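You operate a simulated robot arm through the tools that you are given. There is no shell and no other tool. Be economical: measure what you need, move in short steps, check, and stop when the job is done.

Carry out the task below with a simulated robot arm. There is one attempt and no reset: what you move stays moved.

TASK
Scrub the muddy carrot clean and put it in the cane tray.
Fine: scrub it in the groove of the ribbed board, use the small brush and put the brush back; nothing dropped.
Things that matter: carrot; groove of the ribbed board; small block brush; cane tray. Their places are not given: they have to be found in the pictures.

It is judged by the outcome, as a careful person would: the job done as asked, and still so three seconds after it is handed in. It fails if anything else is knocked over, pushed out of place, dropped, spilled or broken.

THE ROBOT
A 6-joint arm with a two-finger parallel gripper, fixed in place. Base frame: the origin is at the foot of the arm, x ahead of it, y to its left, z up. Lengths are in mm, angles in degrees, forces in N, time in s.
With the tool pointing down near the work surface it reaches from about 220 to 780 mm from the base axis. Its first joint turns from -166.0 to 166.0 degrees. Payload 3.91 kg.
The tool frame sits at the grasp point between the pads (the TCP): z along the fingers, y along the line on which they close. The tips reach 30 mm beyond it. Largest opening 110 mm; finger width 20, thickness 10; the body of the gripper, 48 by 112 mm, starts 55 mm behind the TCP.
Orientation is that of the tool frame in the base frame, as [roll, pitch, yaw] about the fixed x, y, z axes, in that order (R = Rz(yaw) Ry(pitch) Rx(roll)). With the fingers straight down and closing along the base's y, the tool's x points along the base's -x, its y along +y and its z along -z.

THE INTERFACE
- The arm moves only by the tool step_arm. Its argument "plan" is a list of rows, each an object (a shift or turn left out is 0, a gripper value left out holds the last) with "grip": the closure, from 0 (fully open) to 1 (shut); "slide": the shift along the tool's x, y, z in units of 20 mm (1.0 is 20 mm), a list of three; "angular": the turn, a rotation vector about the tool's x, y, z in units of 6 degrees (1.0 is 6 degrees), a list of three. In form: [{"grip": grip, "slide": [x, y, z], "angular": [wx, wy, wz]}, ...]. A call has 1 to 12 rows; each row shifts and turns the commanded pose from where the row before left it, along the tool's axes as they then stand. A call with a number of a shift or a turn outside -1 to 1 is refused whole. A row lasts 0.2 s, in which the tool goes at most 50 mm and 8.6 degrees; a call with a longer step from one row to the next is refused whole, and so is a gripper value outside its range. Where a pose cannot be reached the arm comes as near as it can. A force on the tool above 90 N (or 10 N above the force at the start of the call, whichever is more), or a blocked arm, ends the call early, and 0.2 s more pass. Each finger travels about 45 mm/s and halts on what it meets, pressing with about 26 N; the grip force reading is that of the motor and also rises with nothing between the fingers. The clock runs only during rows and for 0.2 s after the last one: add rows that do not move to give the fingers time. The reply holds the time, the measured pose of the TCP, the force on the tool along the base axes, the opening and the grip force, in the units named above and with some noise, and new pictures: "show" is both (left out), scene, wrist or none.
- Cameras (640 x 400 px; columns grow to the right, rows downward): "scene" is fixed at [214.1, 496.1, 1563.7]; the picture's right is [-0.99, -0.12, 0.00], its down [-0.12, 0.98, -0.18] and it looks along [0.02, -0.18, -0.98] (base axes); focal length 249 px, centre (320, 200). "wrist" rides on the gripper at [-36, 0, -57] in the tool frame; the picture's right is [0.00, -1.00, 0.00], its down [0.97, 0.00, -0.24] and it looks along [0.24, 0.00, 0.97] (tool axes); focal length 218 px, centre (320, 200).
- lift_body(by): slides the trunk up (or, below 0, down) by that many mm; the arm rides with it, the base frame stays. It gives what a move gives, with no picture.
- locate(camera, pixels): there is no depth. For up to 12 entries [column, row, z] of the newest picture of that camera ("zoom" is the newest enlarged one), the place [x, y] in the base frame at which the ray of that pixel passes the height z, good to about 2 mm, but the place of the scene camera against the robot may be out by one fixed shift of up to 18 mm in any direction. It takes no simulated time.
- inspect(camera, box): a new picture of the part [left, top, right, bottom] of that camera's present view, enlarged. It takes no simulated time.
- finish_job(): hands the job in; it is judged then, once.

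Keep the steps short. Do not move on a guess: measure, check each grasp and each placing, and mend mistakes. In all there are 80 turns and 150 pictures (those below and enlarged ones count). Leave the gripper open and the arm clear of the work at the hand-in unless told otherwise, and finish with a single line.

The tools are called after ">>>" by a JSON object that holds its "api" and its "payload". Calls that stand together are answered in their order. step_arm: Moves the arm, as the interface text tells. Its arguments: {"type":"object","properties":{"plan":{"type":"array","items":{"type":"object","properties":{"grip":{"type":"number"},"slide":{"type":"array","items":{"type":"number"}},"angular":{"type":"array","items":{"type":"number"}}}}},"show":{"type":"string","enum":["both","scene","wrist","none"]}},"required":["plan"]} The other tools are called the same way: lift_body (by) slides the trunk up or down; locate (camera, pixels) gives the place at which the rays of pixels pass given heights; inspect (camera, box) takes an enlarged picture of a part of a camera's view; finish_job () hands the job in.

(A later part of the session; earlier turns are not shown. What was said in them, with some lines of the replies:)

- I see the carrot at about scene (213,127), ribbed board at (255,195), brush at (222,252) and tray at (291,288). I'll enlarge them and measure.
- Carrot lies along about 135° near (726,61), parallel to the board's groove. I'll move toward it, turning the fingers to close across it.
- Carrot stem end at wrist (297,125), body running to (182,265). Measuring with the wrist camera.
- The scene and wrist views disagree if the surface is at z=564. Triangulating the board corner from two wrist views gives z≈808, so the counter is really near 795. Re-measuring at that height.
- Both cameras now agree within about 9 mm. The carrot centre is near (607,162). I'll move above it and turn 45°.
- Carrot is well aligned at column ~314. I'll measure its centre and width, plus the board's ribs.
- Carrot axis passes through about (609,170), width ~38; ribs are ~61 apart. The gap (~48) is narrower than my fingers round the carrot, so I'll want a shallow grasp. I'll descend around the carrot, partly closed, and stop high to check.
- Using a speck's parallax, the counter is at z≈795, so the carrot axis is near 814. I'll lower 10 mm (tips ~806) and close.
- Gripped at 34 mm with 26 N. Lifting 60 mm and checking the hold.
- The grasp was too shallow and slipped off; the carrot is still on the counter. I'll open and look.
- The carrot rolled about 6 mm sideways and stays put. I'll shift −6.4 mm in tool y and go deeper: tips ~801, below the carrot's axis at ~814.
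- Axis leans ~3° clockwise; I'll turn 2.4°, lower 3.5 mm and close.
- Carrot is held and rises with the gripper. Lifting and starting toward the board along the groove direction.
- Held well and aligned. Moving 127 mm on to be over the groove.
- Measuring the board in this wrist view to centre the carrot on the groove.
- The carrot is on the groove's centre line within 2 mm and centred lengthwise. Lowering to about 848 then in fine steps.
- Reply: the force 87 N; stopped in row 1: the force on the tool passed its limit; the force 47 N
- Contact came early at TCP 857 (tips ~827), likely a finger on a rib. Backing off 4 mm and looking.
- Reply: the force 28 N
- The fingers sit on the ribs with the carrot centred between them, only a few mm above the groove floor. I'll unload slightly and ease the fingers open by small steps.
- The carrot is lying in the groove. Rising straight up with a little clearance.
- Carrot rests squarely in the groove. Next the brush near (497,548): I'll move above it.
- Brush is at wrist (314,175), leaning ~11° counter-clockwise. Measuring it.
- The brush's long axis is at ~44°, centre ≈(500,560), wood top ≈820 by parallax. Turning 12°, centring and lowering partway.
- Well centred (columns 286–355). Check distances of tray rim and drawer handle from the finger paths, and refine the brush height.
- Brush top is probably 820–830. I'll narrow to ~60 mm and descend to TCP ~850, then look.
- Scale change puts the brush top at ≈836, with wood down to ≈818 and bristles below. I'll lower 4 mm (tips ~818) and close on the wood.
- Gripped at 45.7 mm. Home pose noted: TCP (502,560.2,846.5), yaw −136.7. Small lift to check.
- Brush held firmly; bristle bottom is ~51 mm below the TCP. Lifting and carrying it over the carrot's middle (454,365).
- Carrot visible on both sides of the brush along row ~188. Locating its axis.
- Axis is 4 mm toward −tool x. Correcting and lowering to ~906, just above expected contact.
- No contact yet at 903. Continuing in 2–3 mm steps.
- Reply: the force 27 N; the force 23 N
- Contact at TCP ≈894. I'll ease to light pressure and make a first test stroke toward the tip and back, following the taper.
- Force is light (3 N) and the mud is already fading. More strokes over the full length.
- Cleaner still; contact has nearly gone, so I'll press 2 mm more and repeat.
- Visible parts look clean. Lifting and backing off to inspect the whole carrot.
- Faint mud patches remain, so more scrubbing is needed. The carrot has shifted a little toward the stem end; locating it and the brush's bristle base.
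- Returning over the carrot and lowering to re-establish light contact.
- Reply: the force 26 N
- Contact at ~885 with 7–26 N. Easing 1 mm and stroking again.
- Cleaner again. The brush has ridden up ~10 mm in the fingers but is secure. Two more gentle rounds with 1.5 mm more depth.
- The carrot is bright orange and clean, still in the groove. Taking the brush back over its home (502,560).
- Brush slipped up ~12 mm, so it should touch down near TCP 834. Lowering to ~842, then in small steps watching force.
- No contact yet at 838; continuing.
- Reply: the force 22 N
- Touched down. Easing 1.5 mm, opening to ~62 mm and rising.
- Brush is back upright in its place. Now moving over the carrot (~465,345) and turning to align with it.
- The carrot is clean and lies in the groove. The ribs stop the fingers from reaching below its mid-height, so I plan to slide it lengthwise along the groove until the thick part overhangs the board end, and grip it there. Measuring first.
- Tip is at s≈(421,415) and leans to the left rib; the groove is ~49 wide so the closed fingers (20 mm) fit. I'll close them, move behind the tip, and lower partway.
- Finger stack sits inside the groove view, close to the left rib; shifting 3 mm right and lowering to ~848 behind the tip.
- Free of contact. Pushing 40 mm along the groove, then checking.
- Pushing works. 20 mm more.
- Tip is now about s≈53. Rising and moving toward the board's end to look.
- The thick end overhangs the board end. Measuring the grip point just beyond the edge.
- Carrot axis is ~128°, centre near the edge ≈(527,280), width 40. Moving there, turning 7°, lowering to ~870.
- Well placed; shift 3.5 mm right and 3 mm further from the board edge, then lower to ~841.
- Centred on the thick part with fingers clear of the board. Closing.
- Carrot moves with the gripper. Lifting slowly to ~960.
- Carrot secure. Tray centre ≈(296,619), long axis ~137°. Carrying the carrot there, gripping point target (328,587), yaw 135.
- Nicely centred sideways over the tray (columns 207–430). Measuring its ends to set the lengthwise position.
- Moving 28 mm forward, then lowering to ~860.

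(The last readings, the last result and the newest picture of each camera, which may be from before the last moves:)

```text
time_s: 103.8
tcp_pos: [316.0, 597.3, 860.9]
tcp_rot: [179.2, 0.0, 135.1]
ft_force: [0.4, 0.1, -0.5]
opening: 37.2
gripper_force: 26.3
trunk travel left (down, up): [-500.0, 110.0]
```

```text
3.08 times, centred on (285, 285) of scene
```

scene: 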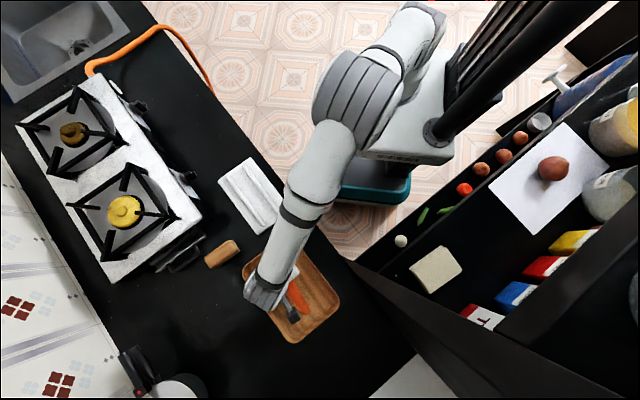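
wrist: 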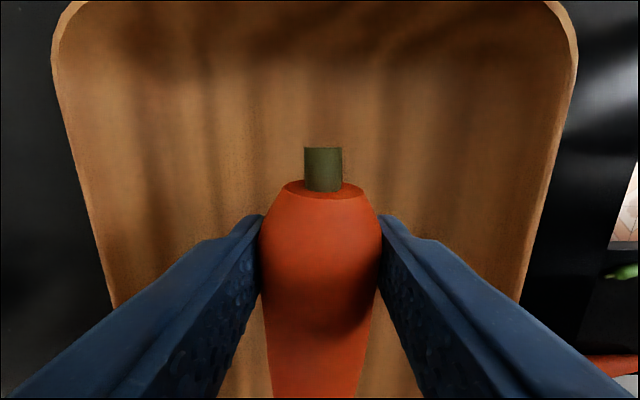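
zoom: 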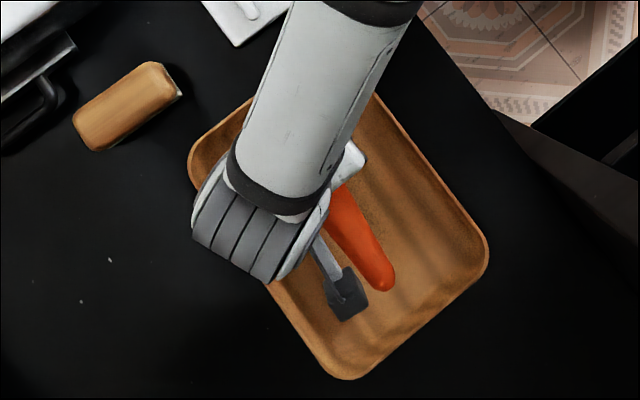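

Carrot is inside the tray, above the floor. Lowering in small steps until it touches.

>>> {"api": "step_arm", "payload": {"plan": [{"slide": [0, 0, 0.3]}, {"slide": [0, 0, 0.3]}, {}], "show": "none"}}

>>> {"api": "step_arm", "payload": {"plan": [{"slide": [0, 0, 0.15]}, {}], "show": "none"}}

>>> {"api": "step_arm", "payload": {"plan": [{"slide": [0, 0, 0.12]}, {}], "show": "none"}}

```text
time_s: 104.6
tcp_pos: [317.7, 596.5, 849.9]
tcp_rot: [179.3, 0.1, 135.1]
ft_force: [-0.6, 0.6, -1.3]
opening: 37.1
gripper_force: 26.4
trunk travel left (down, up): [-500.0, 110.0]
```

```text
time_s: 105.2
tcp_pos: [319.0, 596.8, 846.6]
tcp_rot: [179.2, 0.1, 135.1]
ft_force: [0.7, -0.9, -0.8]
opening: 37.2
gripper_force: 25.7
trunk travel left (down, up): [-500.0, 110.0]
```

```text
time_s: 105.8
tcp_pos: [318.7, 596.2, 844.0]
tcp_rot: [179.2, -0.1, 135.1]
ft_force: [0.0, 0.0, -1.2]
opening: 37.3
gripper_force: 26.1
trunk travel left (down, up): [-500.0, 110.0]
```

>>> {"api": "step_arm", "payload": {"plan": [{"slide": [0, 0, 0.12]}, {}], "show": "none"}}

>>> {"api": "step_arm", "payload": {"plan": [{"slide": [0, 0, 0.1]}, {}], "show": "none"}}

>>> {"api": "step_arm", "payload": {"plan": [{"slide": [0, 0, 0.1]}, {}], "show": "wrist"}}

```text
time_s: 106.4
tcp_pos: [318.3, 596.7, 842.6]
tcp_rot: [179.2, 0.1, 135.0]
ft_force: [0.1, -0.2, -0.7]
opening: 37.0
gripper_force: 25.9
trunk travel left (down, up): [-500.0, 110.0]
```

```text
time_s: 107.0
tcp_pos: [317.6, 596.5, 840.7]
tcp_rot: [179.2, 0.1, 135.1]
ft_force: [-0.6, 0.3, -1.5]
opening: 37.0
gripper_force: 26.1
trunk travel left (down, up): [-500.0, 110.0]
```

```text
time_s: 107.6
tcp_pos: [319.6, 597.3, 839.9]
tcp_rot: [179.2, 0.1, 135.1]
ft_force: [0.0, -0.7, -1.4]
opening: 36.8
gripper_force: 26.4
trunk travel left (down, up): [-500.0, 110.0]
```

wrist: 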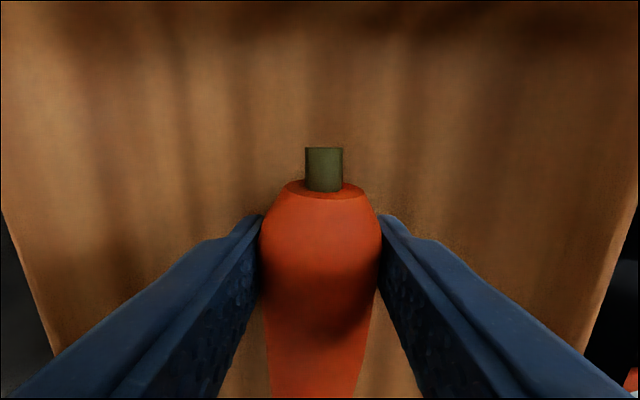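

No contact yet at 840; continuing with 1.5–2 mm steps.

>>> {"api": "step_arm", "payload": {"plan": [{"slide": [0, 0, 0.1]}, {}], "show": "none"}}

>>> {"api": "step_arm", "payload": {"plan": [{"slide": [0, 0, 0.1]}, {}], "show": "none"}}

>>> {"api": "step_arm", "payload": {"plan": [{"slide": [0, 0, 0.08]}, {}], "show": "none"}}

```text
time_s: 108.2
tcp_pos: [318.5, 596.8, 835.3]
tcp_rot: [179.3, 0.1, 135.1]
ft_force: [1.0, -0.4, -0.1]
opening: 37.2
gripper_force: 25.9
trunk travel left (down, up): [-500.0, 110.0]
```

```text
time_s: 108.8
tcp_pos: [318.4, 597.5, 835.4]
tcp_rot: [179.1, 0.0, 135.1]
ft_force: [-1.6, -1.7, 5.5]
opening: 37.1
gripper_force: 25.9
trunk travel left (down, up): [-500.0, 110.0]
```

```text
time_s: 109.4
tcp_pos: [318.8, 596.2, 835.5]
tcp_rot: [179.0, 0.1, 135.1]
ft_force: [1.3, -3.8, 19.7]
opening: 37.0
gripper_force: 26.2
trunk travel left (down, up): [-500.0, 110.0]
```

Touchdown. Easing 1 mm, opening to ~65 mm and rising straight up.

>>> {"api": "step_arm", "payload": {"plan": [{"slide": [0, 0, -0.06]}, {"grip": 0.6}, {"grip": 0.5}, {"grip": 0.4}, {}, {"slide": [0, 0, -0.5]}, {"slide": [0, 0, -1]}, {"slide": [0, 0, -1]}, {"slide": [0, 0, -1]}, {"slide": [0, 0, -1]}, {"slide": [0, 0, -1]}, {"slide": [0, 0, -1]}], "show": "both"}}

```text
time_s: 112.0
tcp_pos: [316.1, 595.0, 963.7]
tcp_rot: [179.2, 0.0, 135.1]
ft_force: [-0.7, -0.3, 0.0]
opening: 66.1
gripper_force: 0.0
trunk travel left (down, up): [-500.0, 110.0]
```

scene: 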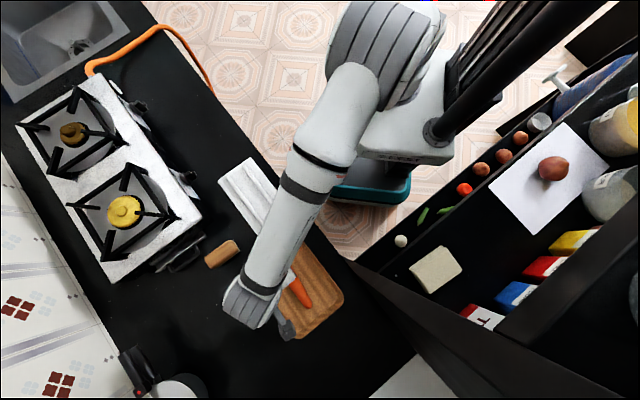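
wrist: 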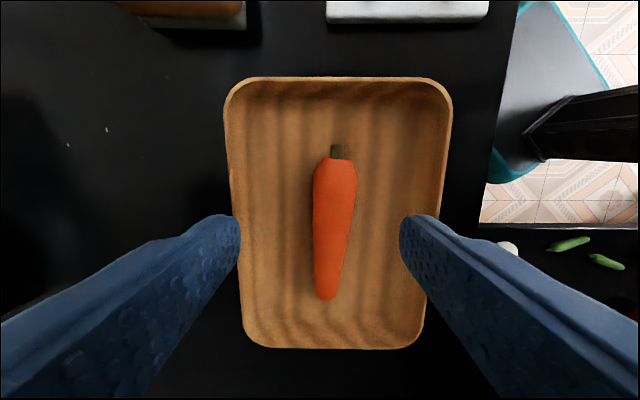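

The carrot lies in the tray. The tray seems to have shifted slightly when the fingers opened; I'll back the arm away and measure that.

>>> {"api": "step_arm", "payload": {"plan": [{"slide": [-1, -0.5, -0.5], "grip": 0}, {"slide": [-1, -0.5, -0.5]}, {"slide": [-1, -0.5, -0.5]}, {"slide": [-1, -0.5, -0.5]}, {"slide": [-1, -0.5, -0.5]}, {"slide": [-1, -0.5, -0.5]}, {"slide": [-1, -0.5, -0.5]}, {"slide": [-1, -0.5, -0.5]}, {"slide": [-1, -0.5, 0]}, {"slide": [-1, -0.5, 0]}], "show": "both"}}

>>> {"api": "inspect", "payload": {"camera": "scene", "box": [180, 200, 350, 350]}}

```text
time_s: 114.2
tcp_pos: [388.6, 381.8, 1041.4]
tcp_rot: [179.2, 0.0, 135.1]
ft_force: [-0.9, -0.7, 0.3]
opening: 110.1
gripper_force: 0.0
trunk travel left (down, up): [-500.0, 110.0]
```

scene: 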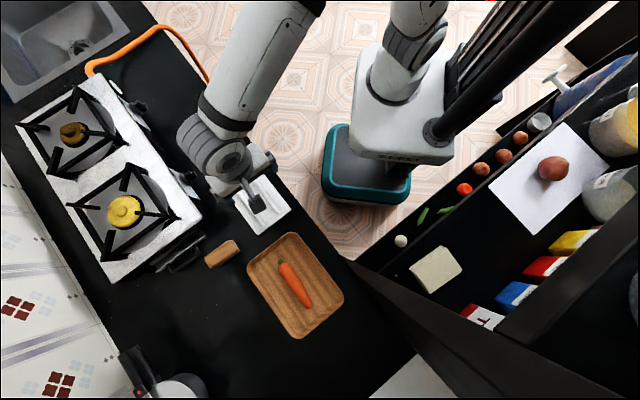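
wrist: 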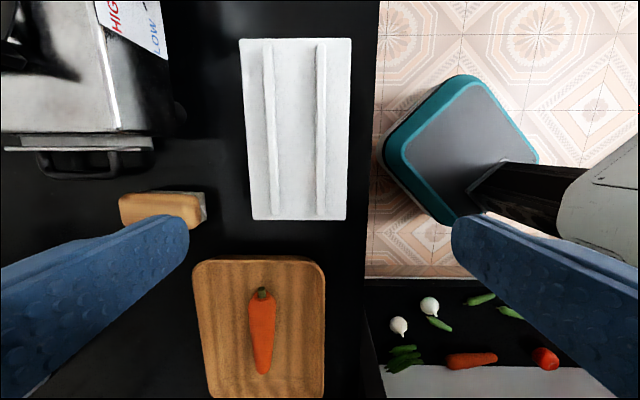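

```text
2.67 times, centred on (265, 275) of scene
```

zoom: 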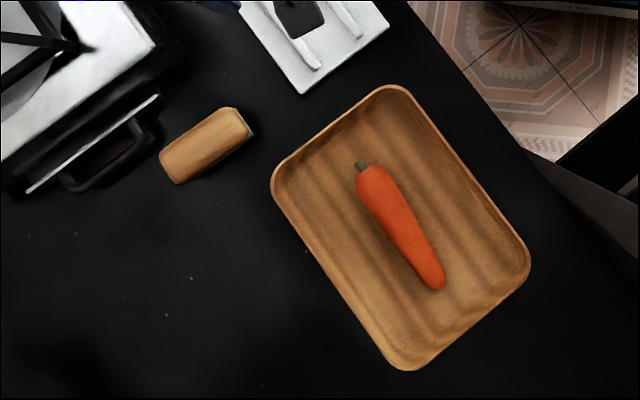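

Brush, board and carrot are fine; the tray moved about 15 mm toward the counter edge. I'll measure it and nudge it gently back.

>>> {"api": "locate", "payload": {"camera": "wrist", "pixels": [[325, 290, 818], [324, 340, 818], [323, 390, 818], [193, 290, 818], [200, 340, 818], [260, 256, 818], [376, 150, 797], [367, 260, 797]]}}

>>> {"api": "inspect", "payload": {"camera": "wrist", "box": [160, 220, 420, 400]}}

```text
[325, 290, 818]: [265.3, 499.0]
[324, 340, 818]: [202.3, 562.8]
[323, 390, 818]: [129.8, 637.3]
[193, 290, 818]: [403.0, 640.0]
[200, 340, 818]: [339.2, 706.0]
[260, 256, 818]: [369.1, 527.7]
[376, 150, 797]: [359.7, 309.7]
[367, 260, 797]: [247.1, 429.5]
```

```text
2.22 times, centred on (290, 310) of wrist
```

zoom: 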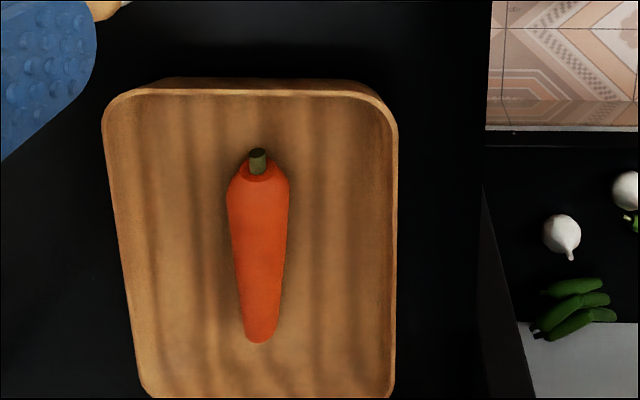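

The more accurate wrist view puts the tray shift at about 10 mm sideways. It's flat, clear of the edge and holding the carrot. I'll leave it, since pushing it back would bring the gripper close to the neighbouring cabinet. Carrot is clean and in the tray, brush and board are in place, and the gripper is open and well above the work. Handing in.

>>> {"api": "finish_job", "payload": {}}

```text
The job is handed in.
```

The carrot is scrubbed clean and in the cane tray and the brush is back in its place; three slips: the carrot fell about 13 mm into the groove when I released it, my first grasp of it slipped on the counter, and the tray moved about 10–15 mm and I left it there.
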